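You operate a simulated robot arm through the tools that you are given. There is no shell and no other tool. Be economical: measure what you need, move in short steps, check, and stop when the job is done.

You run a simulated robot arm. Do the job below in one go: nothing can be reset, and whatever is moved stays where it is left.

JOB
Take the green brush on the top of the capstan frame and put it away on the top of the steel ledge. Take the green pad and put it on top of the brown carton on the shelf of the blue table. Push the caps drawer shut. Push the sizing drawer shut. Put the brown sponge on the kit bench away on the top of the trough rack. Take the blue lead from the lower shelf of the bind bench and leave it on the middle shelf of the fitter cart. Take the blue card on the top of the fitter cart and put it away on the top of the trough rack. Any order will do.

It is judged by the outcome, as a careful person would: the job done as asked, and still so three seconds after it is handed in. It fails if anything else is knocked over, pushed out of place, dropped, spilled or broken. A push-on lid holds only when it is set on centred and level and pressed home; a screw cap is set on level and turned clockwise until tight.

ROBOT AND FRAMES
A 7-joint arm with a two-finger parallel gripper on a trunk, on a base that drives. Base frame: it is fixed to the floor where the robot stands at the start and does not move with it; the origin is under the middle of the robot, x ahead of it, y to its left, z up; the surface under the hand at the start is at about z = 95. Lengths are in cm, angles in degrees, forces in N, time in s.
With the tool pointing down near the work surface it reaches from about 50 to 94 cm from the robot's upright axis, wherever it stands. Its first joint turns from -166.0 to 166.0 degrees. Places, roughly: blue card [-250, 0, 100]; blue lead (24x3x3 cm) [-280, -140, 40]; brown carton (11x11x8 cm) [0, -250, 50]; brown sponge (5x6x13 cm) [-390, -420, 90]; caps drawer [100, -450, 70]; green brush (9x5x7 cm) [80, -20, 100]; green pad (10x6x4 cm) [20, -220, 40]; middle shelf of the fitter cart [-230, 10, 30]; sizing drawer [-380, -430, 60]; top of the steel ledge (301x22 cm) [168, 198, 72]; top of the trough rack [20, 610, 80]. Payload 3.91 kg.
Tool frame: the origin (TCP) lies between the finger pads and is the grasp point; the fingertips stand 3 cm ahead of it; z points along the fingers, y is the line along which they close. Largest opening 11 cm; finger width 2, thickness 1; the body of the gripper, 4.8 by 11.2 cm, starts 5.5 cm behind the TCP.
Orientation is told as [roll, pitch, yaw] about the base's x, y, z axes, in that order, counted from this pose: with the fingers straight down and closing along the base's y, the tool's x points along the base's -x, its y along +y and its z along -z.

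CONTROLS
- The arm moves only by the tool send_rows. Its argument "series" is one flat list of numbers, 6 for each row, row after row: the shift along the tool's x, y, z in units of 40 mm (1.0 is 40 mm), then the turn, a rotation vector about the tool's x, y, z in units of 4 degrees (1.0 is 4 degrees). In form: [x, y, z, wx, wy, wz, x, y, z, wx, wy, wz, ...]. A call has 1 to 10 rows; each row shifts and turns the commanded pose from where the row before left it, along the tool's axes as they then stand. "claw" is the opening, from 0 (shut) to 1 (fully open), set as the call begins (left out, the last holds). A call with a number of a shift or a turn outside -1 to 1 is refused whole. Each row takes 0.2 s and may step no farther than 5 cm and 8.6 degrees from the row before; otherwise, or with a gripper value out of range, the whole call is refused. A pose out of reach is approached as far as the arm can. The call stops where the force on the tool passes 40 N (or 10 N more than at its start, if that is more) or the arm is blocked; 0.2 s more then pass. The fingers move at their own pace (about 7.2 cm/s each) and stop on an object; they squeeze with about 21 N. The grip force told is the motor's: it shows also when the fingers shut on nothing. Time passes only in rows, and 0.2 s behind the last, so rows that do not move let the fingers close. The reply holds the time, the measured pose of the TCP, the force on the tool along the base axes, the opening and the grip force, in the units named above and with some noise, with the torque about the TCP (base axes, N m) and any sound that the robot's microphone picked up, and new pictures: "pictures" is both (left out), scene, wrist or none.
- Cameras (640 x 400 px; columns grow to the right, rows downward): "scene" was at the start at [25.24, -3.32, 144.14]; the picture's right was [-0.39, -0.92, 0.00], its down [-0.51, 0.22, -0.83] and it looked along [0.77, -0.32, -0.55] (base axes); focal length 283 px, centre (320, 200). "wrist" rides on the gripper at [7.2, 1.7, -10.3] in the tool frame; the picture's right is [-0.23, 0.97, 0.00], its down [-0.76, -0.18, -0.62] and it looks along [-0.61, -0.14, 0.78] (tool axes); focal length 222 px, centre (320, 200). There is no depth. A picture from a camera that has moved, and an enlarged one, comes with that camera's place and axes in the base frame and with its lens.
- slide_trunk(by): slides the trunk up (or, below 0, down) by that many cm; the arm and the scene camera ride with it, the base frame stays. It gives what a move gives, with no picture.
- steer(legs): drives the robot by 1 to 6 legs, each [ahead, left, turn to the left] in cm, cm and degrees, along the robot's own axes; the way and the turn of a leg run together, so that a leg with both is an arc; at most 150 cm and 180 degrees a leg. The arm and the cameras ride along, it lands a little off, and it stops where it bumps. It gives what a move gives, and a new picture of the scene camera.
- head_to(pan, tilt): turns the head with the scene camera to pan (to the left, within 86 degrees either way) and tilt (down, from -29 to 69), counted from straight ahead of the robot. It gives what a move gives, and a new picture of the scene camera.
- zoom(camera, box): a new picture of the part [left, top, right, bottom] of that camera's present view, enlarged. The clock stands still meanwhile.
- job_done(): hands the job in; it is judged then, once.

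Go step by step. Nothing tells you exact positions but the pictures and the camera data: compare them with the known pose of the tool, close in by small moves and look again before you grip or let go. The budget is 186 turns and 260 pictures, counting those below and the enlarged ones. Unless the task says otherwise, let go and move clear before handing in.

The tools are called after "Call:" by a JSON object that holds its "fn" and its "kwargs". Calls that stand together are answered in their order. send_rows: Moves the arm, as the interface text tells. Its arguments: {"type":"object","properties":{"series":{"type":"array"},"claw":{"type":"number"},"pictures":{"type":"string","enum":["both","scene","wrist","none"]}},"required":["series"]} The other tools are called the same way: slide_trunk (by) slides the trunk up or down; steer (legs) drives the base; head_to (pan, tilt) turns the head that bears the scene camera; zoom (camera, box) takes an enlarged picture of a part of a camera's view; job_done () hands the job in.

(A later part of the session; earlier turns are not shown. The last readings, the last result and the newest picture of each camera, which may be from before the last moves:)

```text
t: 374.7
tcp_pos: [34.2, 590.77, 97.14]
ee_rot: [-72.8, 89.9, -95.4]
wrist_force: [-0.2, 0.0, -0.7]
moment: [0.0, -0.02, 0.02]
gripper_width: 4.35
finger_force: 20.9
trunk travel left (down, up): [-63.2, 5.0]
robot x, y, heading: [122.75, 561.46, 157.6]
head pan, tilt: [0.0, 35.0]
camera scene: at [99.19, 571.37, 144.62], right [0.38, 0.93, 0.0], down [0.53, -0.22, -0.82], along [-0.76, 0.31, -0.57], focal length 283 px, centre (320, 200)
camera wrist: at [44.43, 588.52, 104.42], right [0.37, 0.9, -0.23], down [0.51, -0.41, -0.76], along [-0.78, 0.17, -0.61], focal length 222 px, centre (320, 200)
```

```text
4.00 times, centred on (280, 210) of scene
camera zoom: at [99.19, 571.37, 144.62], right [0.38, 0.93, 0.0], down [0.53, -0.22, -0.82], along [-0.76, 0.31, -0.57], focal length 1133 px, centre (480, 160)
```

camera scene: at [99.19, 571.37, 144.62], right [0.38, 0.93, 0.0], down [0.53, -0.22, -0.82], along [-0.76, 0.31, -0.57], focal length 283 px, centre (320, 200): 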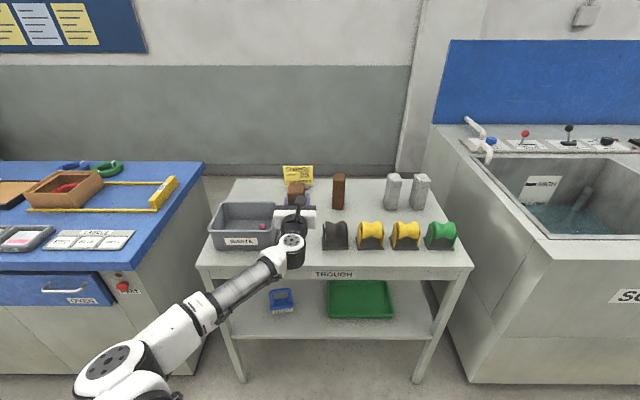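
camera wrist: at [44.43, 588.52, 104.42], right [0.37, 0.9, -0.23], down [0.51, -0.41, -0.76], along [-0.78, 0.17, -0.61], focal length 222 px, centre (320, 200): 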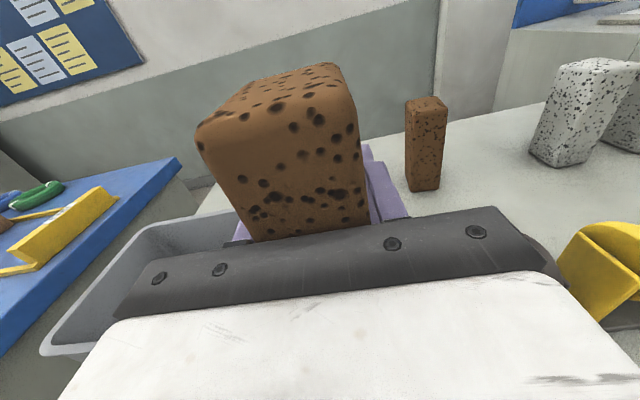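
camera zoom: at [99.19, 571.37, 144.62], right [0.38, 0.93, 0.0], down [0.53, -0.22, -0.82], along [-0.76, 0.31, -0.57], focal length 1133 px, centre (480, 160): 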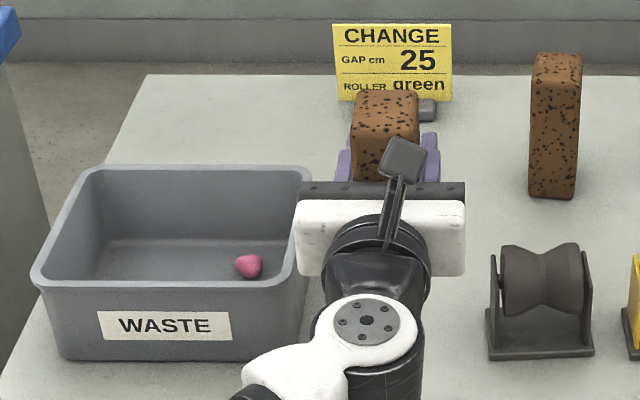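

Call:
{"fn": "send_rows", "kwargs": {"series": [0, 0.12, -0.4, 0, 0, 0, -0.7, 0, 0, 0, 0, 0, -0.7, 0, 0, 0, 0, 0, -0.6, 0, 0, 0, 0, 0, -0.15, 0, 0, 0, 0, 0], "pictures": "both"}}

Call:
{"fn": "zoom", "kwargs": {"camera": "scene", "box": [200, 160, 360, 260]}}

```text
t: 375.9
tcp_pos: [35.91, 590.57, 88.56]
ee_rot: [-89.9, 89.7, -112.5]
wrist_force: [-0.2, -0.2, -0.6]
moment: [0.0, 0.0, -0.02]
gripper_width: 4.32
finger_force: 21.2
trunk travel left (down, up): [-63.2, 5.0]
robot x, y, heading: [123.53, 561.34, 157.6]
head pan, tilt: [0.0, 35.0]
camera scene: at [99.22, 571.34, 144.64], right [0.38, 0.93, 0.0], down [0.53, -0.22, -0.82], along [-0.76, 0.31, -0.57], focal length 283 px, centre (320, 200)
camera wrist: at [46.14, 588.3, 95.81], right [0.37, 0.9, -0.23], down [0.51, -0.41, -0.76], along [-0.78, 0.17, -0.61], focal length 222 px, centre (320, 200)
```

scene: 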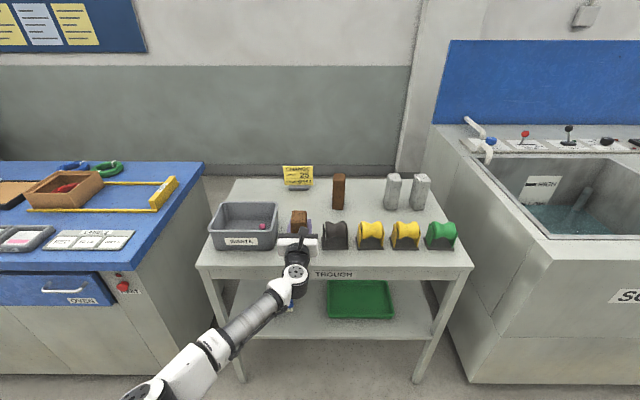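
wrist: 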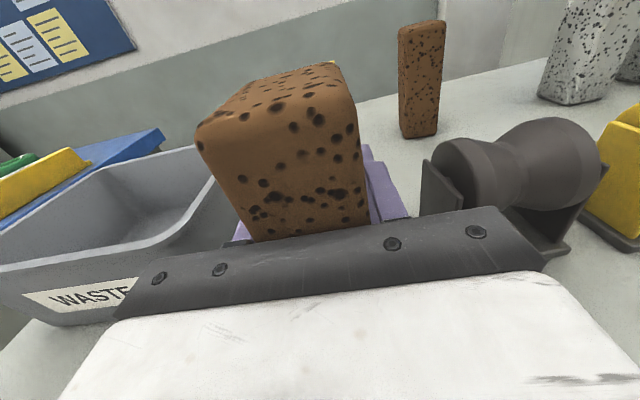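

```text
4.00 times, centred on (280, 210) of scene
camera zoom: at [99.22, 571.34, 144.64], right [0.38, 0.93, 0.0], down [0.53, -0.22, -0.82], along [-0.76, 0.31, -0.57], focal length 1133 px, centre (480, 160)
```

zoom: 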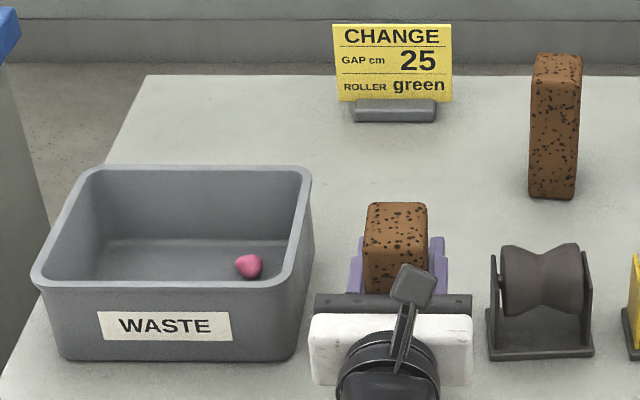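

Good placement between tray and roller. I lower to contact.

Call:
{"fn": "send_rows", "kwargs": {"series": [-0.08, 0, 0, 0, 0, 0, -0.06, 0, 0, 0, 0, 0, -0.06, 0, 0, 0, 0, 0, -0.06, 0, 0, 0, 0, 0], "pictures": "none"}}

```text
t: 376.9
tcp_pos: [35.84, 590.63, 87.3]
ee_rot: [-82.9, 89.8, -105.5]
wrist_force: [0.0, -0.4, -0.9]
moment: [-0.02, -0.01, -0.03]
gripper_width: 4.35
finger_force: 20.9
trunk travel left (down, up): [-63.2, 5.0]
robot x, y, heading: [122.68, 561.55, 157.9]
head pan, tilt: [0.0, 35.0]
```

Call:
{"fn": "send_rows", "kwargs": {"series": [-0.05, 0, 0, 0, 0, 0, -0.05, 0, 0, 0, 0, 0, -0.05, 0, 0, 0, 0, 0], "pictures": "none"}}

```text
t: 377.7
tcp_pos: [36.05, 590.63, 87.0]
ee_rot: [-129.2, 89.8, -151.7]
wrist_force: [-1.5, -1.0, 8.3]
moment: [-0.14, -0.36, -0.07]
gripper_width: 4.34
finger_force: 20.9
trunk travel left (down, up): [-63.2, 5.0]
robot x, y, heading: [123.4, 561.42, 157.8]
head pan, tilt: [0.0, 35.0]
```

Contact. I open partly and back off.

Call:
{"fn": "send_rows", "kwargs": {"series": [0, 0, 0, 0, 0, 0, 0, 0, 0, 0, 0, 0, 0, 0, 0, 0, 0, 0], "claw": 0.66, "pictures": "none"}}

Call:
{"fn": "send_rows", "kwargs": {"series": [0, 0, -0.5, 0, 0, 0, 0, 0, -0.8, 0, 0, 0, 0, 0, -0.8, 0, 0, 0, 0, 0, -0.9, 0, 0, 0, 0, 0, -0.9, 0, 0, 0], "pictures": "both"}}

```text
t: 378.5
tcp_pos: [36.02, 590.79, 86.75]
ee_rot: [-82.6, 89.8, -105.4]
wrist_force: [-0.2, 0.1, -0.9]
moment: [-0.02, 0.04, -0.01]
gripper_width: 7.25
finger_force: 0.0
trunk travel left (down, up): [-63.2, 5.0]
robot x, y, heading: [123.04, 561.37, 157.6]
head pan, tilt: [0.0, 35.0]
```

```text
t: 379.7
tcp_pos: [50.32, 584.78, 86.76]
ee_rot: [-94.6, 89.9, -117.3]
wrist_force: [0.6, -0.6, 0.7]
moment: [-0.01, -0.01, -0.02]
gripper_width: 7.21
finger_force: 0.1
trunk travel left (down, up): [-63.2, 5.0]
robot x, y, heading: [123.11, 561.42, 157.5]
head pan, tilt: [0.0, 35.0]
camera scene: at [99.26, 571.32, 144.64], right [0.38, 0.93, 0.0], down [0.53, -0.22, -0.82], along [-0.76, 0.31, -0.57], focal length 283 px, centre (320, 200)
camera wrist: at [60.52, 582.47, 94.05], right [0.37, 0.9, -0.23], down [0.51, -0.41, -0.76], along [-0.78, 0.17, -0.61], focal length 222 px, centre (320, 200)
```

scene: 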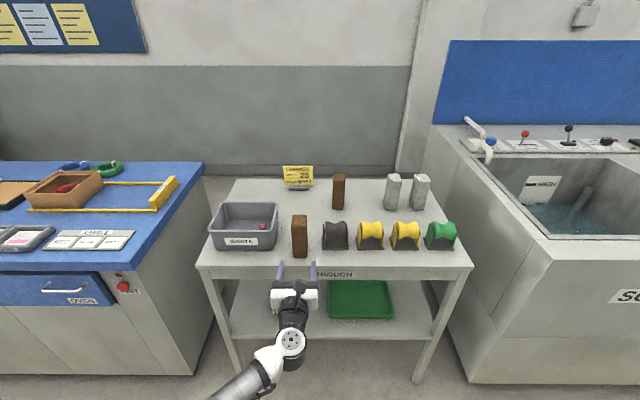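
wrist: 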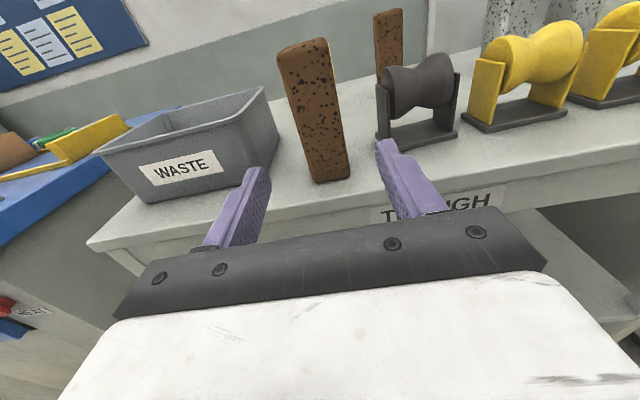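

The sponge stands on the rack. I back off and drive south to the fitter cart.

Call:
{"fn": "steer", "kwargs": {"legs": [[-28, 0, 0], [0, 0, 90], [149, -8, 0], [150, 0, 0], [150, 0, 0], [150, 0, 0]]}}

Call:
{"fn": "head_to", "kwargs": {"pan": -40, "tilt": 25}}

```text
t: 413.5
tcp_pos: [-108.81, -70.37, 86.75]
ee_rot: [-80.7, 89.7, -12.3]
wrist_force: [-0.3, 0.5, -0.4]
moment: [-0.01, 0.01, 0.0]
gripper_width: 7.27
finger_force: 0.0
trunk travel left (down, up): [-63.2, 5.0]
robot x, y, heading: [-86.87, 3.27, -111.5]
head pan, tilt: [0.0, 35.0]
camera scene: at [-96.03, -21.06, 144.63], right [-0.93, 0.36, 0.0], down [0.21, 0.53, -0.82], along [-0.3, -0.76, -0.57], focal length 283 px, centre (320, 200)
```

scene: 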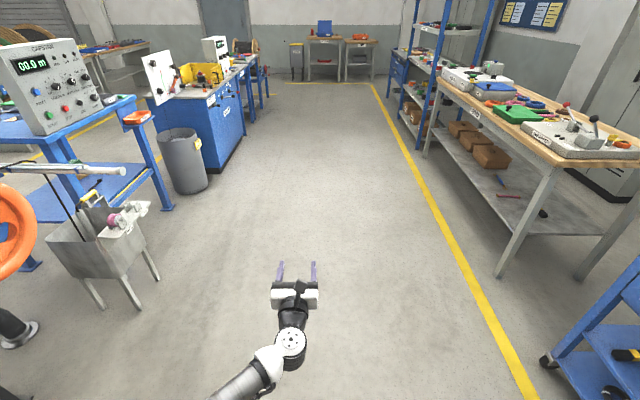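

```text
t: 414.6
tcp_pos: [-108.92, -70.26, 86.63]
ee_rot: [-84.2, 89.8, -15.8]
wrist_force: [-0.4, -0.7, 0.1]
moment: [0.0, 0.04, -0.01]
gripper_width: 7.28
finger_force: 0.0
trunk travel left (down, up): [-63.2, 5.0]
robot x, y, heading: [-87.0, 2.75, -111.6]
head pan, tilt: [-40.0, 25.0]
camera scene: at [-100.9, -17.26, 146.21], right [-0.48, 0.88, 0.0], down [0.37, 0.2, -0.91], along [-0.79, -0.44, -0.42], focal length 283 px, centre (320, 200)
```

scene: 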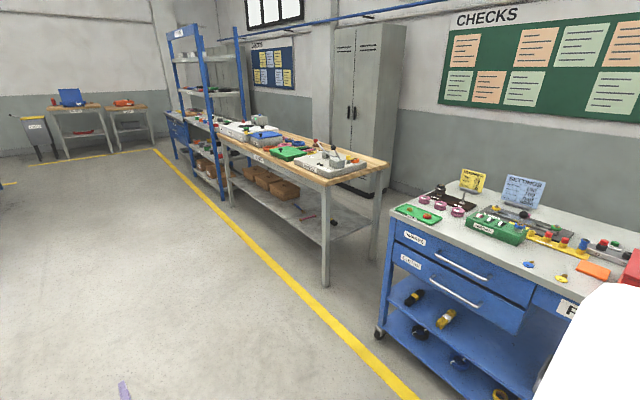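

The blue lead lies on the lower shelf of the wooden bench, near [-284, -139]; the blue SETTINGS card stands on the cart. I turn the head to view the bench shelf.

Call:
{"fn": "head_to", "kwargs": {"pan": -25, "tilt": 28}}

Call:
{"fn": "zoom", "kwargs": {"camera": "scene", "box": [280, 120, 520, 270]}}

```text
t: 415.3
tcp_pos: [-108.8, -70.38, 86.77]
ee_rot: [-84.0, 89.8, -15.6]
wrist_force: [-0.1, 1.0, 0.0]
moment: [0.0, 0.02, -0.04]
gripper_width: 7.26
finger_force: 0.0
trunk travel left (down, up): [-63.2, 5.0]
robot x, y, heading: [-86.33, 2.96, -111.4]
head pan, tilt: [-25.0, 28.0]
camera scene: at [-99.42, -19.13, 145.73], right [-0.69, 0.72, 0.0], down [0.34, 0.32, -0.88], along [-0.64, -0.61, -0.47], focal length 283 px, centre (320, 200)
```

scene: 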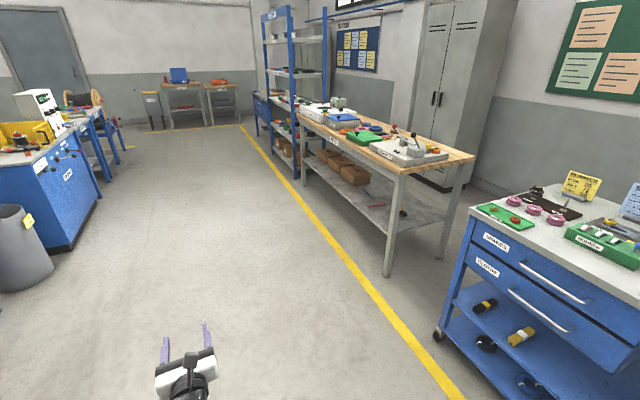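

```text
2.67 times, centred on (400, 195) of scene
camera zoom: at [-99.42, -19.13, 145.73], right [-0.69, 0.72, 0.0], down [0.34, 0.32, -0.88], along [-0.64, -0.61, -0.47], focal length 755 px, centre (107, 213)
```

zoom: 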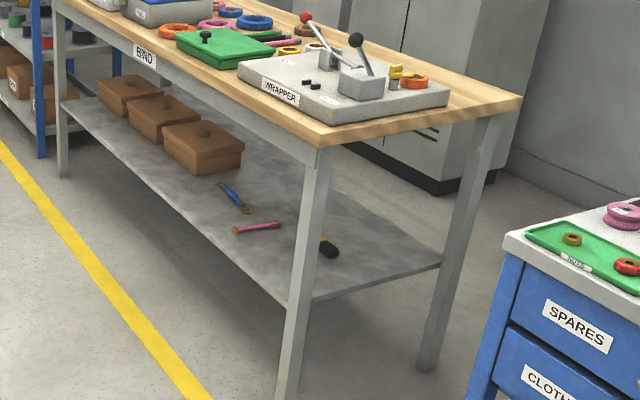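

I'll view the cart first: drive ahead and turn right to face it.

Call:
{"fn": "steer", "kwargs": {"legs": [[62, 12, 0], [0, 0, -91]]}}

Call:
{"fn": "head_to", "kwargs": {"pan": 0, "tilt": 32}}

```text
t: 422.8
tcp_pos: [-170.77, -37.23, 86.69]
ee_rot: [-84.0, 89.8, -105.2]
wrist_force: [0.2, -1.1, -0.1]
moment: [0.02, 0.04, 0.03]
gripper_width: 7.24
finger_force: 0.1
trunk travel left (down, up): [-63.2, 5.0]
robot x, y, heading: [-97.41, -59.14, 158.8]
head pan, tilt: [-25.0, 28.0]
camera scene: at [-119.55, -46.0, 145.73], right [0.72, 0.7, 0.0], down [0.33, -0.34, -0.88], along [-0.61, 0.63, -0.47], focal length 283 px, centre (320, 200)
```

scene: 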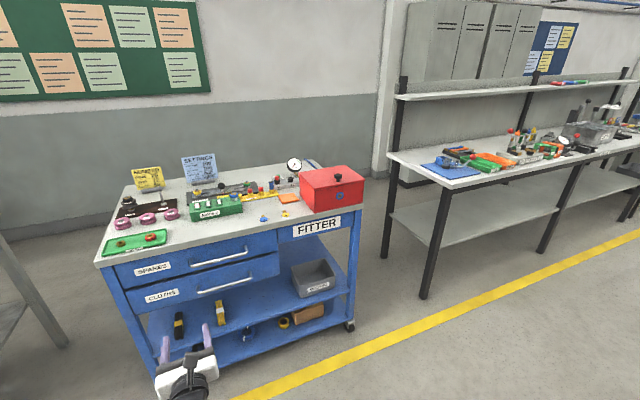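

```text
t: 423.7
tcp_pos: [-170.63, -37.04, 86.73]
ee_rot: [-84.4, 89.8, -105.6]
wrist_force: [-0.4, 0.0, 0.3]
moment: [0.0, -0.03, 0.0]
gripper_width: 7.27
finger_force: 0.0
trunk travel left (down, up): [-63.2, 5.0]
robot x, y, heading: [-97.64, -59.07, 158.9]
head pan, tilt: [0.0, 32.0]
camera scene: at [-121.57, -49.35, 145.1], right [0.36, 0.93, 0.0], down [0.49, -0.19, -0.85], along [-0.79, 0.3, -0.53], focal length 283 px, centre (320, 200)
```

scene: 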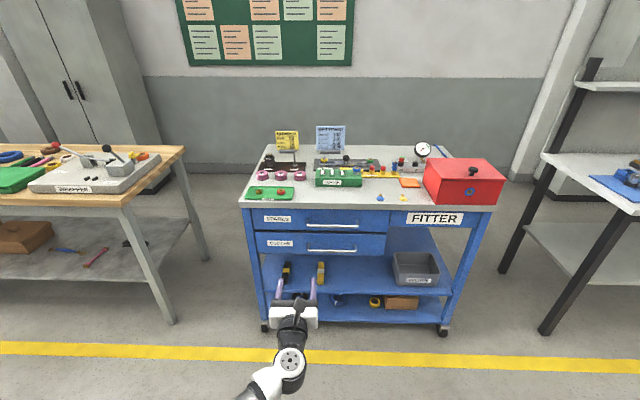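

Both targets are clear: the cart's middle shelf (z≈27.6) has free room between tools and tray. I first reorient the tool to point down with the fingers closing fore-aft, so it can straddle the lead.

Call:
{"fn": "send_rows", "kwargs": {"series": [0, 0, 0, 0.577, -0.577, -0.577, 0, 0, 0, 0.577, -0.577, -0.577, 0, 0, 0, 0.577, -0.577, -0.577, 0, 0, 0, 0.577, -0.577, -0.577, 0, 0, 0, 0.577, -0.577, -0.577, 0, 0, 0, 0.577, -0.577, -0.577, 0, 0, 0, 0.577, -0.577, -0.577, 0, 0, 0, 0.577, -0.577, -0.577, 0, 0, 0, 0.577, -0.577, -0.577, 0, 0, 0, 0.577, -0.577, -0.577], "pictures": "none"}}

Call:
{"fn": "send_rows", "kwargs": {"series": [0, 0, 0, 0.577, -0.577, -0.577, 0, 0, 0, 0.577, -0.577, -0.577, 0, 0, 0, 0.577, -0.577, -0.577, 0, 0, 0, 0.577, -0.577, -0.577, 0, 0, 0, 0.577, -0.577, -0.577, 0, 0, 0, 0.577, -0.577, -0.577, 0, 0, 0, 0.577, -0.577, -0.577, 0, 0, 0, 0.577, -0.577, -0.577, 0, 0, 0, 0.577, -0.577, -0.577, 0, 0, 0, 0.577, -0.577, -0.577], "pictures": "none"}}

Call:
{"fn": "send_rows", "kwargs": {"series": [0, 0, 0, 0.577, -0.577, -0.577, 0, 0, 0, 0.577, -0.577, -0.577, 0, 0, 0, 0.577, -0.577, -0.577, 0, 0, 0, 0.577, -0.577, -0.577, 0, 0, 0, 0.577, -0.577, -0.577, 0, 0, 0, 0.577, -0.577, -0.577, 0, 0, 0, 0.577, -0.577, -0.577, 0, 0, 0, 0.577, -0.577, -0.577, 0, 0, 0, 0.577, -0.577, -0.577, 0, 0, 0, 0.577, -0.577, -0.577], "pictures": "scene"}}

```text
t: 425.9
tcp_pos: [-170.76, -37.16, 86.79]
ee_rot: [32.9, 57.6, 35.5]
wrist_force: [-0.1, -0.4, 0.3]
moment: [-0.01, 0.0, -0.04]
gripper_width: 7.26
finger_force: 0.1
trunk travel left (down, up): [-63.2, 5.0]
robot x, y, heading: [-97.39, -58.63, 159.4]
head pan, tilt: [0.0, 32.0]
```

```text
t: 428.1
tcp_pos: [-170.79, -37.13, 86.65]
ee_rot: [18.9, 26.9, 49.6]
wrist_force: [0.2, 0.0, -0.2]
moment: [-0.01, 0.04, 0.02]
gripper_width: 7.27
finger_force: 0.1
trunk travel left (down, up): [-63.2, 5.0]
robot x, y, heading: [-97.58, -58.83, 159.1]
head pan, tilt: [0.0, 32.0]
```

```text
t: 430.3
tcp_pos: [-170.73, -37.15, 86.74]
ee_rot: [-0.2, 0.1, 68.9]
wrist_force: [-0.5, -0.8, -0.1]
moment: [0.02, 0.0, 0.02]
gripper_width: 7.27
finger_force: 0.0
trunk travel left (down, up): [-63.2, 5.0]
robot x, y, heading: [-97.26, -58.61, 159.1]
head pan, tilt: [0.0, 32.0]
camera scene: at [-121.57, -49.36, 145.1], right [0.36, 0.93, 0.0], down [0.49, -0.19, -0.85], along [-0.79, 0.3, -0.53], focal length 283 px, centre (320, 200)
```

scene: 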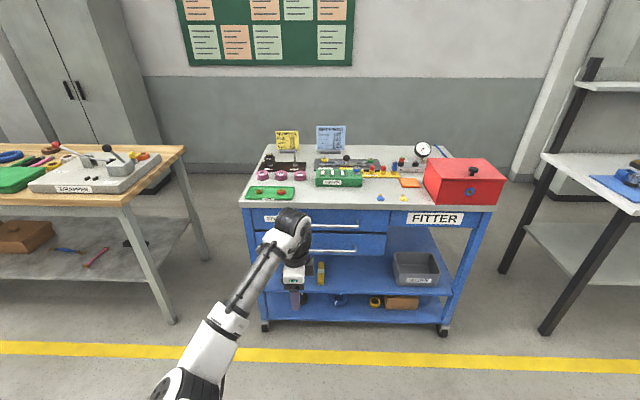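

Orientation is right. I strafe left to stand opposite the lead on the bench.

Call:
{"fn": "steer", "kwargs": {"legs": [[0, 139, -1.5]]}}

Call:
{"fn": "slide_trunk", "kwargs": {"by": -35}}

Call:
{"fn": "head_to", "kwargs": {"pan": 0, "tilt": 28}}

```text
t: 441.3
tcp_pos: [-223.35, -160.47, 86.65]
ee_rot: [-0.1, 0.1, 64.8]
wrist_force: [-0.1, -0.5, 0.2]
moment: [0.02, -0.01, -0.01]
gripper_width: 7.26
finger_force: 0.1
trunk travel left (down, up): [-63.2, 5.0]
robot x, y, heading: [-151.85, -187.46, 155.2]
head pan, tilt: [0.0, 32.0]
camera scene: at [-175.13, -176.0, 145.1], right [0.42, 0.91, 0.0], down [0.48, -0.22, -0.85], along [-0.77, 0.36, -0.53], focal length 283 px, centre (320, 200)
```

scene: 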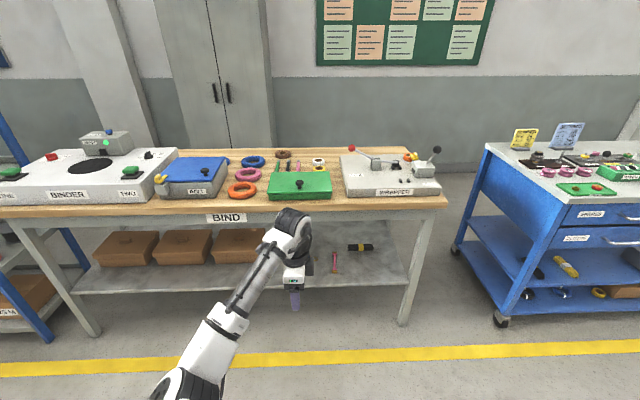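

```text
t: 444.7
tcp_pos: [-223.29, -160.52, 51.8]
ee_rot: [0.1, 0.1, 64.8]
wrist_force: [-0.1, 0.7, -0.2]
moment: [0.01, -0.01, -0.01]
gripper_width: 7.28
finger_force: 0.0
trunk travel left (down, up): [-28.2, 40.0]
robot x, y, heading: [-151.68, -187.15, 155.2]
head pan, tilt: [0.0, 32.0]
```

```text
t: 445.3
tcp_pos: [-223.25, -160.45, 51.75]
ee_rot: [-0.1, 0.1, 64.8]
wrist_force: [-0.1, -0.8, 0.6]
moment: [-0.01, 0.02, -0.01]
gripper_width: 7.26
finger_force: 0.1
trunk travel left (down, up): [-28.2, 40.0]
robot x, y, heading: [-151.7, -186.92, 154.9]
head pan, tilt: [0.0, 28.0]
camera scene: at [-175.27, -175.93, 110.73], right [0.42, 0.91, 0.0], down [0.43, -0.2, -0.88], along [-0.8, 0.37, -0.47], focal length 283 px, centre (320, 200)
```

scene: 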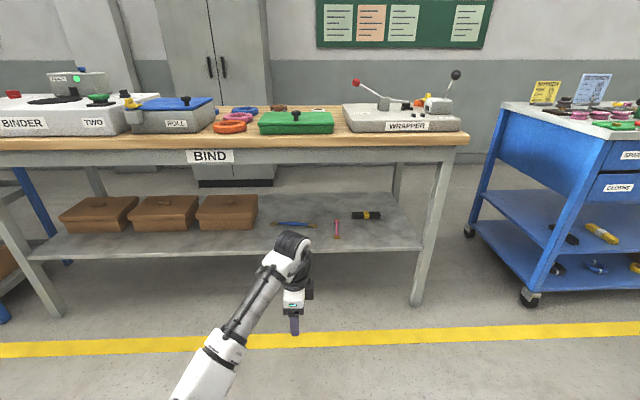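

Call:
{"fn": "zoom", "kwargs": {"camera": "scene", "box": [240, 180, 400, 280]}}

Call:
{"fn": "zoom", "kwargs": {"camera": "wrist", "box": [0, 0, 640, 400]}}

```text
4.00 times, centred on (320, 230) of scene
camera zoom: at [-175.27, -175.93, 110.73], right [0.42, 0.91, 0.0], down [0.43, -0.2, -0.88], along [-0.8, 0.37, -0.47], focal length 1133 px, centre (320, 80)
```

zoom: 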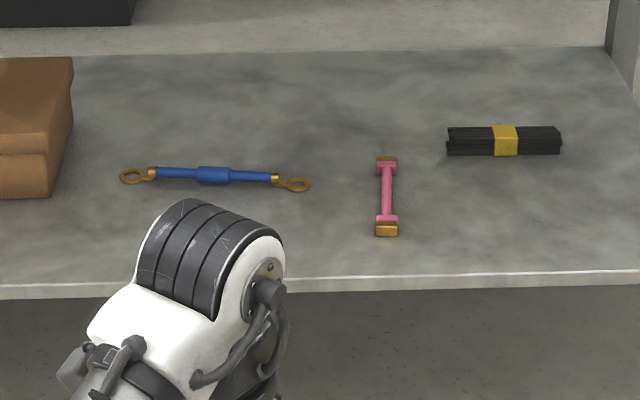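

```text
1.00 times, centred on (320, 200) of wrist (not enlarged: the box is as wide or as high as the picture)
camera zoom: at [-227.9, -166.15, 62.14], right [-0.78, 0.62, 0.0], down [0.48, 0.62, 0.62], along [0.39, 0.49, -0.78], focal length 222 px, centre (320, 200)
```

zoom: 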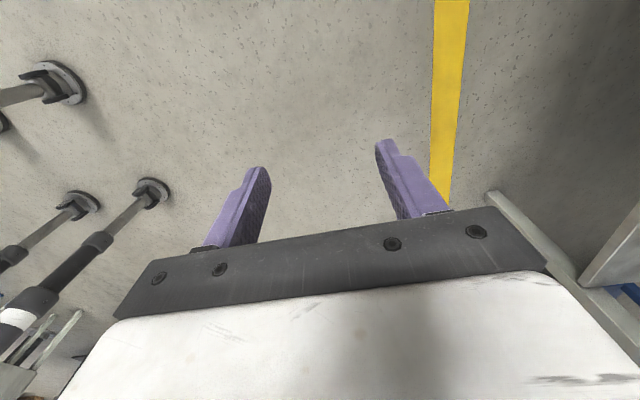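

Lead centre ≈ [-284.6, -139.6, 36], axis at 59°; shelf z≈35, apron bottom z≈75. I lower the trunk a bit, align yaw, and drive partly in.

Call:
{"fn": "slide_trunk", "kwargs": {"by": -8}}

Call:
{"fn": "send_rows", "kwargs": {"series": [0, 0, 0, 0, 0, 0.7, 0, 0, 0, 0, 0, 0.65], "claw": 0.6, "pictures": "none"}}

Call:
{"fn": "steer", "kwargs": {"legs": [[36, 6.5, 0]]}}

Call:
{"fn": "zoom", "kwargs": {"camera": "scene", "box": [160, 100, 480, 300]}}

```text
t: 446.5
tcp_pos: [-223.23, -160.4, 43.79]
ee_rot: [0.0, 0.0, 64.8]
wrist_force: [0.7, -0.1, -0.1]
moment: [0.01, -0.01, -0.01]
gripper_width: 7.25
finger_force: 0.0
trunk travel left (down, up): [-20.2, 48.0]
robot x, y, heading: [-151.79, -187.28, 155.1]
head pan, tilt: [0.0, 28.0]
```

```text
t: 447.1
tcp_pos: [-223.09, -160.47, 43.75]
ee_rot: [-0.1, 0.0, 59.4]
wrist_force: [-0.1, 0.2, 0.0]
moment: [-0.01, 0.01, -0.01]
gripper_width: 6.6
finger_force: 0.1
trunk travel left (down, up): [-20.2, 48.0]
robot x, y, heading: [-151.47, -186.88, 155.2]
head pan, tilt: [0.0, 28.0]
```

```text
t: 449.4
tcp_pos: [-257.88, -151.38, 43.67]
ee_rot: [0.1, 0.0, 59.5]
wrist_force: [-0.1, 0.1, -0.1]
moment: [0.05, -0.03, 0.02]
gripper_width: 6.6
finger_force: 0.1
trunk travel left (down, up): [-20.2, 48.0]
robot x, y, heading: [-186.25, -178.13, 155.0]
head pan, tilt: [0.0, 28.0]
camera scene: at [-209.96, -166.83, 102.73], right [0.42, 0.91, 0.0], down [0.43, -0.2, -0.88], along [-0.8, 0.37, -0.47], focal length 283 px, centre (320, 200)
```

scene: 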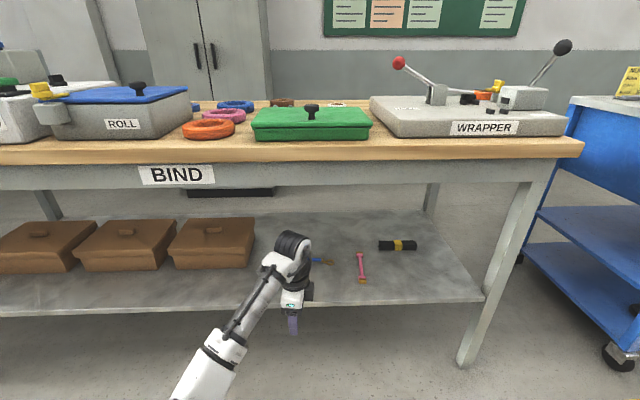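

```text
2.00 times, centred on (320, 200) of scene
camera zoom: at [-209.96, -166.83, 102.73], right [0.42, 0.91, 0.0], down [0.43, -0.2, -0.88], along [-0.8, 0.37, -0.47], focal length 566 px, centre (320, 200)
```

zoom: 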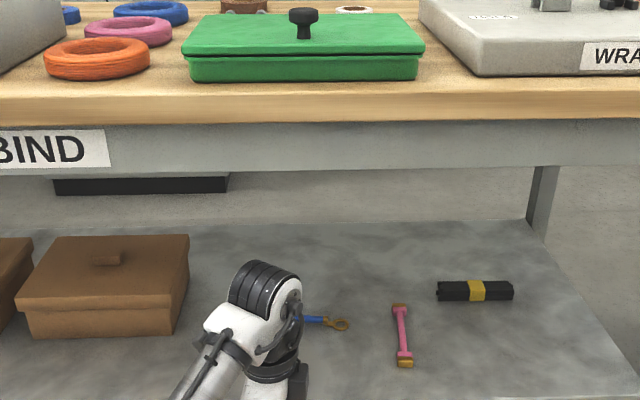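

Call:
{"fn": "steer", "kwargs": {"legs": [[14, 0, 0]]}}

Call:
{"fn": "send_rows", "kwargs": {"series": [0, 0, 0, 0, 0, 0], "pictures": "wrist"}}

```text
t: 450.7
tcp_pos: [-270.54, -145.83, 43.66]
ee_rot: [0.0, 0.1, 59.6]
wrist_force: [0.4, 0.4, 0.1]
moment: [-0.03, 0.0, 0.02]
gripper_width: 6.63
finger_force: 0.1
trunk travel left (down, up): [-20.2, 48.0]
robot x, y, heading: [-199.0, -172.21, 155.3]
head pan, tilt: [0.0, 28.0]
camera scene: at [-222.38, -161.17, 102.73], right [0.42, 0.91, 0.0], down [0.43, -0.2, -0.88], along [-0.8, 0.37, -0.47], focal length 283 px, centre (320, 200)
```

scene: 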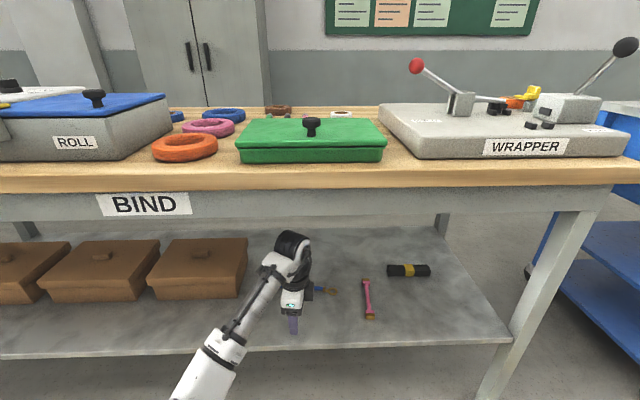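

```text
t: 451.1
tcp_pos: [-270.39, -145.92, 43.73]
ee_rot: [0.0, 0.1, 59.6]
wrist_force: [0.3, 0.1, -0.5]
moment: [0.04, 0.01, 0.01]
gripper_width: 6.62
finger_force: 0.0
trunk travel left (down, up): [-20.2, 48.0]
robot x, y, heading: [-198.01, -172.1, 155.5]
head pan, tilt: [0.0, 28.0]
camera wrist: at [-275.54, -151.07, 54.16], right [-0.72, 0.69, 0.0], down [0.54, 0.57, 0.62], along [0.43, 0.45, -0.78], focal length 222 px, centre (320, 200)
```

wrist: 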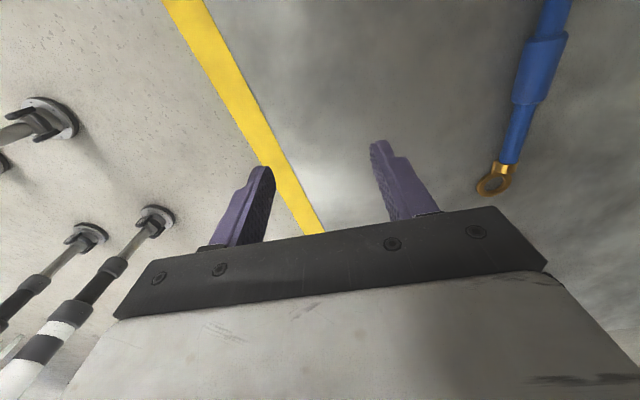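

Call:
{"fn": "send_rows", "kwargs": {"series": [0.115, 0.975, 0, 0, 0, 0, 0.115, 0.975, 0, 0, 0, 0, 0.115, 0.975, 0, 0, 0, 0, 0.115, 0.975, 0, 0, 0, 0], "pictures": "both"}}

Call:
{"fn": "zoom", "kwargs": {"camera": "wrist", "box": [220, 60, 460, 210]}}

```text
t: 452.1
tcp_pos: [-284.67, -139.34, 43.82]
ee_rot: [0.1, 0.2, 59.5]
wrist_force: [0.4, -0.8, -0.3]
moment: [-0.01, -0.04, -0.02]
gripper_width: 6.61
finger_force: 0.0
trunk travel left (down, up): [-20.2, 48.0]
robot x, y, heading: [-198.75, -172.03, 155.1]
head pan, tilt: [0.0, 28.0]
camera scene: at [-222.39, -161.17, 102.73], right [0.42, 0.91, 0.0], down [0.43, -0.2, -0.88], along [-0.8, 0.37, -0.47], focal length 283 px, centre (320, 200)
camera wrist: at [-289.78, -144.63, 54.2], right [-0.72, 0.69, 0.0], down [0.54, 0.57, 0.62], along [0.43, 0.45, -0.78], focal length 222 px, centre (320, 200)
```

scene: 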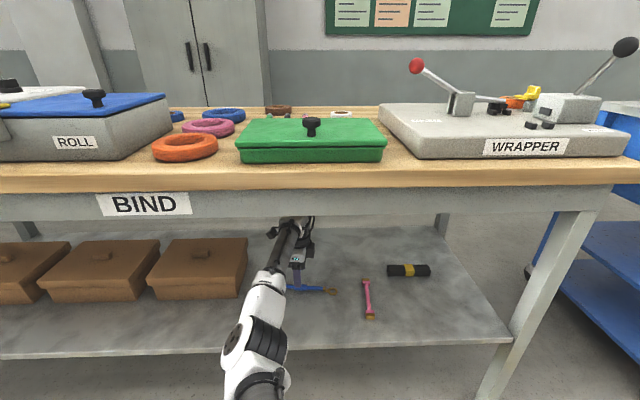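
wrist: 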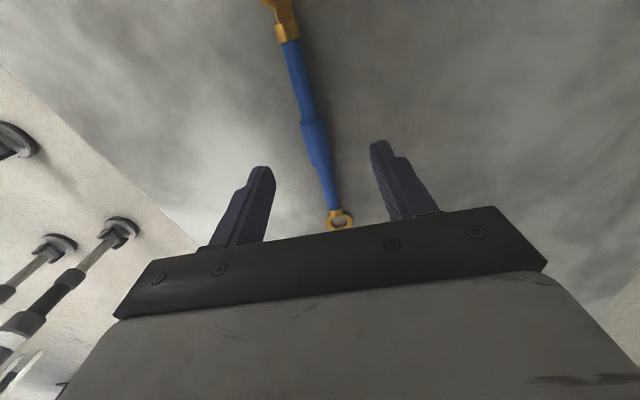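

```text
2.67 times, centred on (340, 135) of wrist
camera zoom: at [-289.78, -144.63, 54.2], right [-0.72, 0.69, 0.0], down [0.54, 0.57, 0.62], along [0.43, 0.45, -0.78], focal length 592 px, centre (267, 373)
```

zoom: 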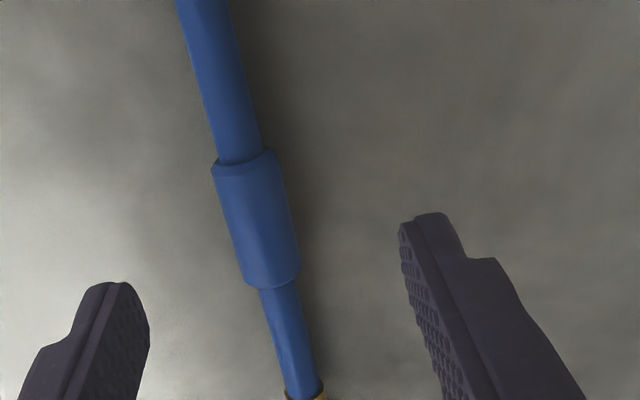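

Centred over the barrel within half a centimetre. I descend to the shelf and close.

Call:
{"fn": "send_rows", "kwargs": {"series": [-0.12, -0.1, 0.6, 0, 0, 0, 0, 0, 0.5, 0, 0, 0, 0, 0, 0.15, 0, 0, 0], "pictures": "wrist"}}

```text
t: 452.9
tcp_pos: [-284.26, -139.22, 38.92]
ee_rot: [0.1, 0.1, 59.4]
wrist_force: [3.6, -0.3, 13.4]
moment: [-0.17, -0.61, 0.01]
gripper_width: 6.73
finger_force: 1.6
trunk travel left (down, up): [-20.2, 48.0]
robot x, y, heading: [-198.82, -172.37, 154.9]
head pan, tilt: [0.0, 28.0]
camera wrist: at [-289.26, -144.5, 49.42], right [-0.72, 0.69, 0.0], down [0.54, 0.57, 0.62], along [0.43, 0.45, -0.78], focal length 222 px, centre (320, 200)
```

wrist: 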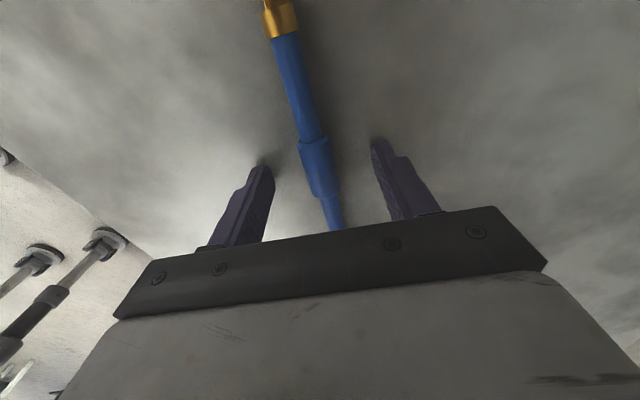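

The fingertips touch the shelf (z≈35.9). I lift 2 mm and close.

Call:
{"fn": "send_rows", "kwargs": {"series": [0, 0, -0.08, 0, 0, 0, 0, 0, 0, 0, 0, 0], "pictures": "none"}}

Call:
{"fn": "send_rows", "kwargs": {"series": [0, 0, 0, 0, 0, 0, 0, 0, 0, 0, 0, 0, 0, 0, 0, 0, 0, 0, 0, 0, 0, 0, 0, 0], "claw": 0, "pictures": "wrist"}}

Call:
{"fn": "send_rows", "kwargs": {"series": [0, 0, -0.3, 0, 0, 0, 0, 0, -0.5, 0, 0, 0, 0, 0, -0.3, 0, 0, 0], "pictures": "both"}}

```text
t: 453.5
tcp_pos: [-284.22, -139.28, 39.05]
ee_rot: [0.0, 0.2, 59.6]
wrist_force: [0.8, 2.4, 2.1]
moment: [0.12, 0.04, -0.09]
gripper_width: 6.6
finger_force: 0.4
trunk travel left (down, up): [-20.2, 48.0]
robot x, y, heading: [-198.49, -172.43, 155.2]
head pan, tilt: [0.0, 28.0]
```

```text
t: 454.5
tcp_pos: [-284.17, -139.33, 39.03]
ee_rot: [-0.1, 0.2, 59.6]
wrist_force: [0.0, -0.3, -0.6]
moment: [0.05, -0.07, -0.22]
gripper_width: 1.59
finger_force: 20.9
trunk travel left (down, up): [-20.2, 48.0]
robot x, y, heading: [-198.95, -172.18, 155.2]
head pan, tilt: [0.0, 28.0]
camera wrist: at [-289.33, -144.6, 49.43], right [-0.72, 0.69, 0.0], down [0.54, 0.57, 0.62], along [0.43, 0.45, -0.78], focal length 222 px, centre (320, 200)
```

wrist: 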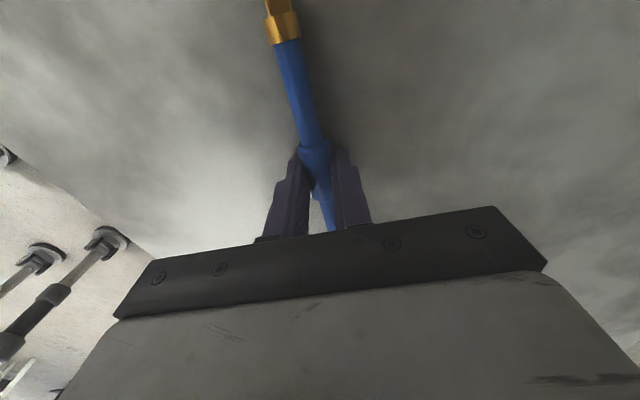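

```text
t: 455.3
tcp_pos: [-284.06, -139.25, 43.61]
ee_rot: [0.0, 0.2, 59.6]
wrist_force: [-0.2, 0.1, -1.4]
moment: [0.01, -0.01, 0.2]
gripper_width: 1.52
finger_force: 20.9
trunk travel left (down, up): [-20.2, 48.0]
robot x, y, heading: [-198.89, -172.27, 155.2]
head pan, tilt: [0.0, 28.0]
camera scene: at [-222.39, -161.17, 102.73], right [0.42, 0.91, 0.0], down [0.43, -0.2, -0.88], along [-0.8, 0.37, -0.47], focal length 283 px, centre (320, 200)
camera wrist: at [-289.27, -144.63, 53.91], right [-0.72, 0.69, 0.0], down [0.54, 0.57, 0.62], along [0.43, 0.45, -0.78], focal length 222 px, centre (320, 200)
```

scene: 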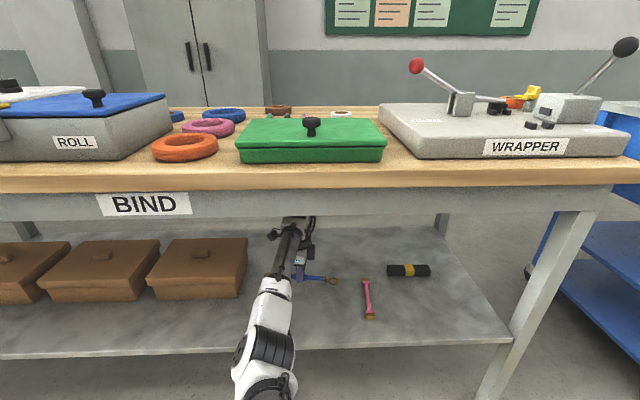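
wrist: 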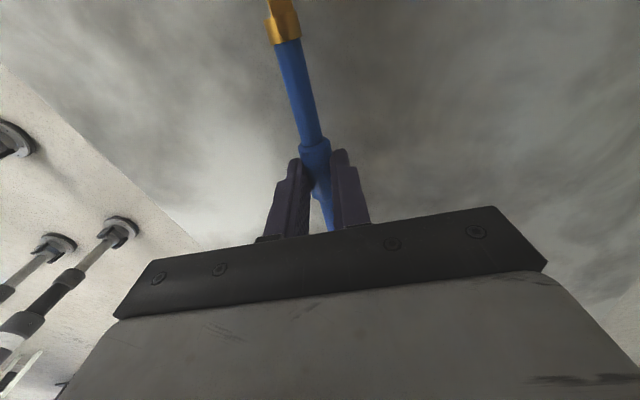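

The lead is lifted. I back straight out of the bench and raise the trunk.

Call:
{"fn": "steer", "kwargs": {"legs": [[-50, 0, 0]]}}

Call:
{"fn": "slide_trunk", "kwargs": {"by": 15}}

Call:
{"fn": "steer", "kwargs": {"legs": [[0, -147, 1.5]]}}

Call:
{"fn": "send_rows", "kwargs": {"series": [0, 0, 0, 0, 0, 0], "pictures": "wrist"}}

```text
t: 458.2
tcp_pos: [-239.8, -160.45, 43.49]
ee_rot: [-0.1, 0.2, 60.1]
wrist_force: [0.0, -0.4, -1.4]
moment: [0.0, 0.0, 0.01]
gripper_width: 1.86
finger_force: 20.7
trunk travel left (down, up): [-20.2, 48.0]
robot x, y, heading: [-154.19, -192.91, 155.4]
head pan, tilt: [0.0, 28.0]
camera scene: at [-177.84, -181.76, 102.73], right [0.41, 0.91, 0.0], down [0.43, -0.19, -0.88], along [-0.8, 0.36, -0.47], focal length 283 px, centre (320, 200)
```

scene: 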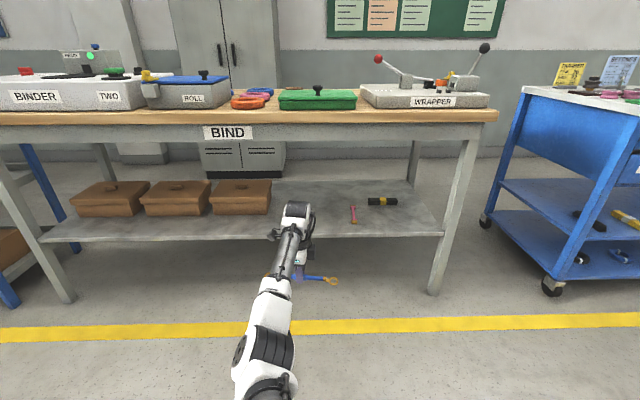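

```text
t: 460.0
tcp_pos: [-239.81, -160.48, 58.37]
ee_rot: [0.0, 0.1, 60.0]
wrist_force: [0.5, -0.3, -1.5]
moment: [-0.01, 0.01, 0.03]
gripper_width: 1.88
finger_force: 21.3
trunk travel left (down, up): [-35.2, 33.0]
robot x, y, heading: [-154.37, -192.5, 155.6]
head pan, tilt: [0.0, 28.0]
```

```text
t: 471.8
tcp_pos: [-179.56, -24.54, 58.39]
ee_rot: [-0.2, 0.1, 61.0]
wrist_force: [-0.3, 0.8, -1.2]
moment: [0.0, 0.02, -0.03]
gripper_width: 1.86
finger_force: 21.6
trunk travel left (down, up): [-35.2, 33.0]
robot x, y, heading: [-93.34, -55.52, 156.7]
head pan, tilt: [0.0, 28.0]
camera scene: at [-117.25, -44.87, 117.73], right [0.4, 0.92, 0.0], down [0.43, -0.19, -0.88], along [-0.81, 0.35, -0.47], focal length 283 px, centre (320, 200)
```

scene: 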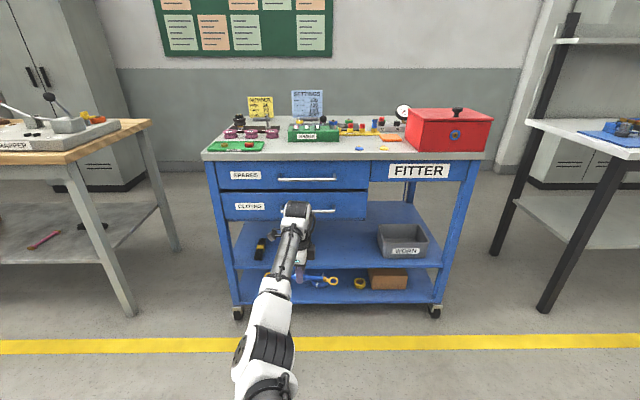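

```text
t: 472.2
tcp_pos: [-179.53, -24.64, 58.49]
ee_rot: [-0.1, 0.2, 61.0]
wrist_force: [0.0, -0.3, -1.2]
moment: [0.02, -0.04, 0.01]
gripper_width: 1.86
finger_force: 20.7
trunk travel left (down, up): [-35.2, 33.0]
robot x, y, heading: [-93.2, -55.68, 156.7]
head pan, tilt: [0.0, 28.0]
camera wrist: at [-184.51, -29.99, 68.87], right [-0.74, 0.67, 0.0], down [0.52, 0.58, 0.62], along [0.42, 0.46, -0.78], focal length 222 px, centre (320, 200)
```

wrist: 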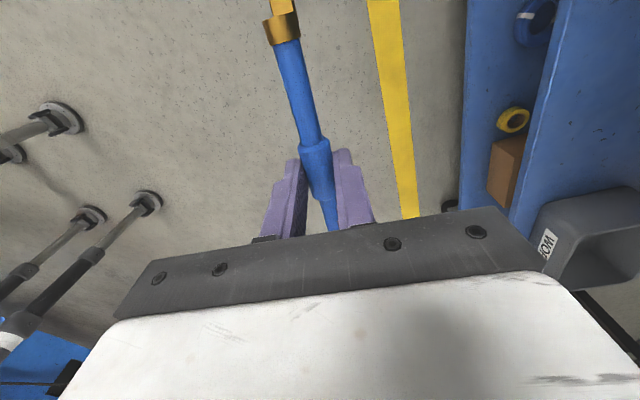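

Call:
{"fn": "zoom", "kwargs": {"camera": "scene", "box": [200, 160, 460, 320]}}

```text
2.46 times, centred on (330, 240) of scene
camera zoom: at [-117.25, -44.87, 117.73], right [0.4, 0.92, 0.0], down [0.43, -0.19, -0.88], along [-0.81, 0.35, -0.47], focal length 697 px, centre (295, 102)
```

zoom: 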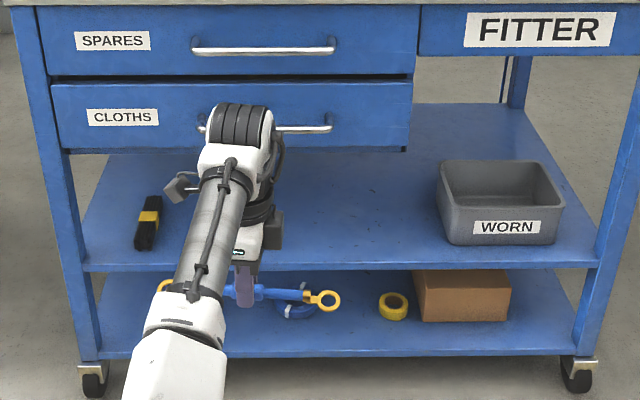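

I tilt the tool 45° so the wrist stays outside the cart, then lower and look.

Call:
{"fn": "send_rows", "kwargs": {"series": [0, 0, 0, -1, 0, 0, 0, 0, 0, -1, 0, 0, 0, 0, 0, -1, 0, 0, 0, 0, 0, -1, 0, 0, 0, 0, 0, -1, 0, 0, 0, 0, 0, -1, 0, 0, 0, 0, 0, -1, 0, 0, 0, 0, 0, -1, 0, 0, 0, 0, 0, -1, 0, 0, 0, 0, 0, -1, 0, 0], "pictures": "none"}}

Call:
{"fn": "slide_trunk", "kwargs": {"by": -16}}

Call:
{"fn": "send_rows", "kwargs": {"series": [0, 0, 0, -1, 0, -0.8, 0, 0, 0, -0.25, 0, -0.6], "pictures": "both"}}

```text
t: 474.4
tcp_pos: [-179.74, -24.61, 58.37]
ee_rot: [40.0, 0.1, 61.0]
wrist_force: [0.4, -0.1, -0.6]
moment: [0.0, -0.01, -0.01]
gripper_width: 1.88
finger_force: 20.8
trunk travel left (down, up): [-35.2, 33.0]
robot x, y, heading: [-93.55, -55.17, 156.5]
head pan, tilt: [0.0, 28.0]
```

```text
t: 476.2
tcp_pos: [-179.75, -24.37, 44.35]
ee_rot: [41.0, 0.8, 60.9]
wrist_force: [0.1, 0.4, -1.7]
moment: [-0.02, 0.02, -0.02]
gripper_width: 1.87
finger_force: 21.3
trunk travel left (down, up): [-19.2, 49.0]
robot x, y, heading: [-93.32, -55.29, 156.7]
head pan, tilt: [0.0, 28.0]
```

```text
t: 477.0
tcp_pos: [-181.3, -24.98, 48.32]
ee_rot: [49.1, -1.1, 65.1]
wrist_force: [0.6, 0.4, -1.0]
moment: [0.0, 0.01, 0.0]
gripper_width: 1.89
finger_force: 21.0
trunk travel left (down, up): [-19.2, 49.0]
robot x, y, heading: [-93.59, -55.5, 156.5]
head pan, tilt: [0.0, 28.0]
stopped in row 2: the arm was blocked; the commanded pose is now the measured one
camera scene: at [-116.72, -45.02, 102.16], right [0.4, 0.92, 0.0], down [0.42, -0.18, -0.89], along [-0.81, 0.35, -0.46], focal length 283 px, centre (320, 200)
camera wrist: at [-178.32, -34.4, 56.24], right [-0.49, 0.46, 0.74], down [0.85, 0.44, 0.29], along [-0.19, 0.77, -0.61], focal length 222 px, centre (320, 200)
```

scene: 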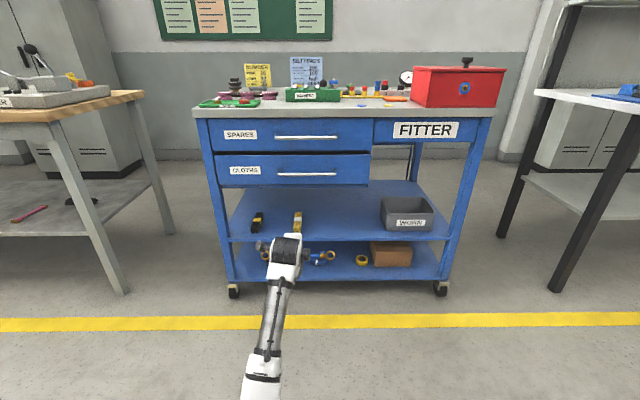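
wrist: 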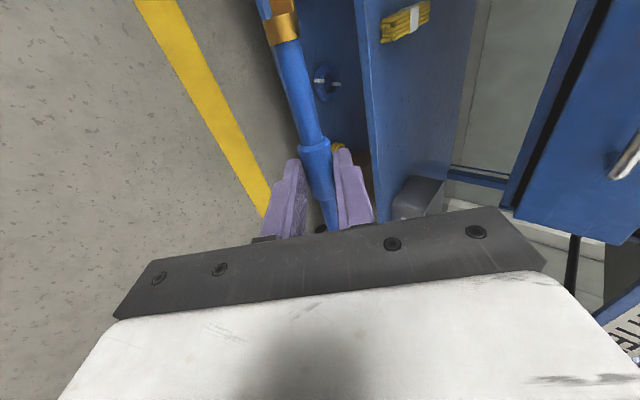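

The elbow meets my own base when drawn in this low. I raise the trunk and extend the arm forward instead.

Call:
{"fn": "slide_trunk", "kwargs": {"by": 12}}

Call:
{"fn": "send_rows", "kwargs": {"series": [0, 0.5, 0.57, 0, 0, 0, 0, 0.5, 0.57, 0, 0, 0, 0, 0.5, 0.57, 0, 0, 0, 0, 0.5, 0.57, 0, 0, 0], "pictures": "both"}}

```text
t: 478.5
tcp_pos: [-181.19, -25.0, 58.42]
ee_rot: [48.0, -1.6, 65.2]
wrist_force: [-0.4, 1.1, -0.9]
moment: [0.02, -0.01, 0.01]
gripper_width: 1.87
finger_force: 21.1
trunk travel left (down, up): [-31.2, 37.0]
robot x, y, heading: [-93.56, -55.77, 156.4]
head pan, tilt: [0.0, 28.0]
```

```text
t: 479.5
tcp_pos: [-192.22, -19.79, 58.09]
ee_rot: [48.0, -1.6, 65.3]
wrist_force: [0.0, -0.2, -1.5]
moment: [-0.02, -0.03, 0.04]
gripper_width: 1.84
finger_force: 21.0
trunk travel left (down, up): [-31.2, 37.0]
robot x, y, heading: [-93.59, -55.5, 156.6]
head pan, tilt: [0.0, 28.0]
camera scene: at [-117.25, -44.87, 113.73], right [0.4, 0.92, 0.0], down [0.43, -0.19, -0.88], along [-0.81, 0.35, -0.47], focal length 283 px, centre (320, 200)
camera wrist: at [-189.37, -29.3, 66.2], right [-0.51, 0.46, 0.73], down [0.84, 0.44, 0.31], along [-0.18, 0.77, -0.61], focal length 222 px, centre (320, 200)
```

scene: 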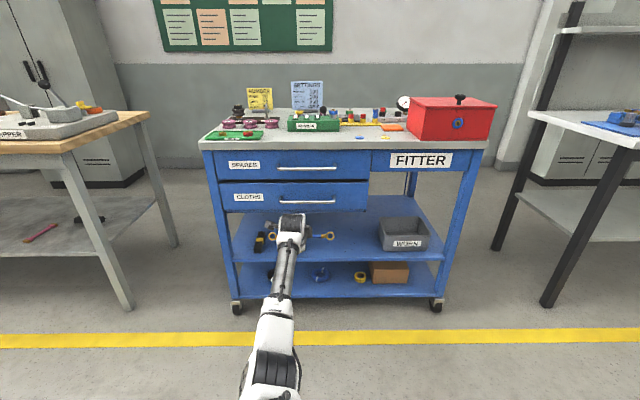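
wrist: 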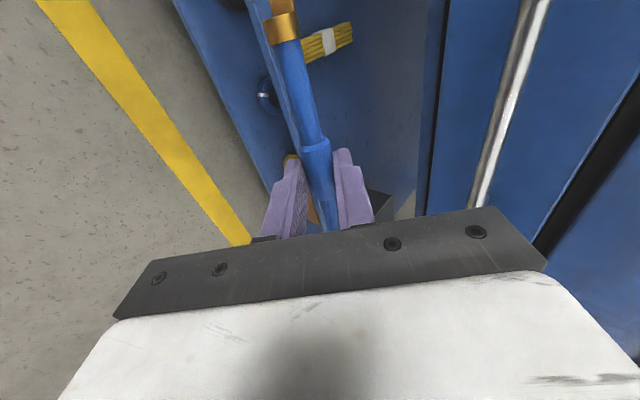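

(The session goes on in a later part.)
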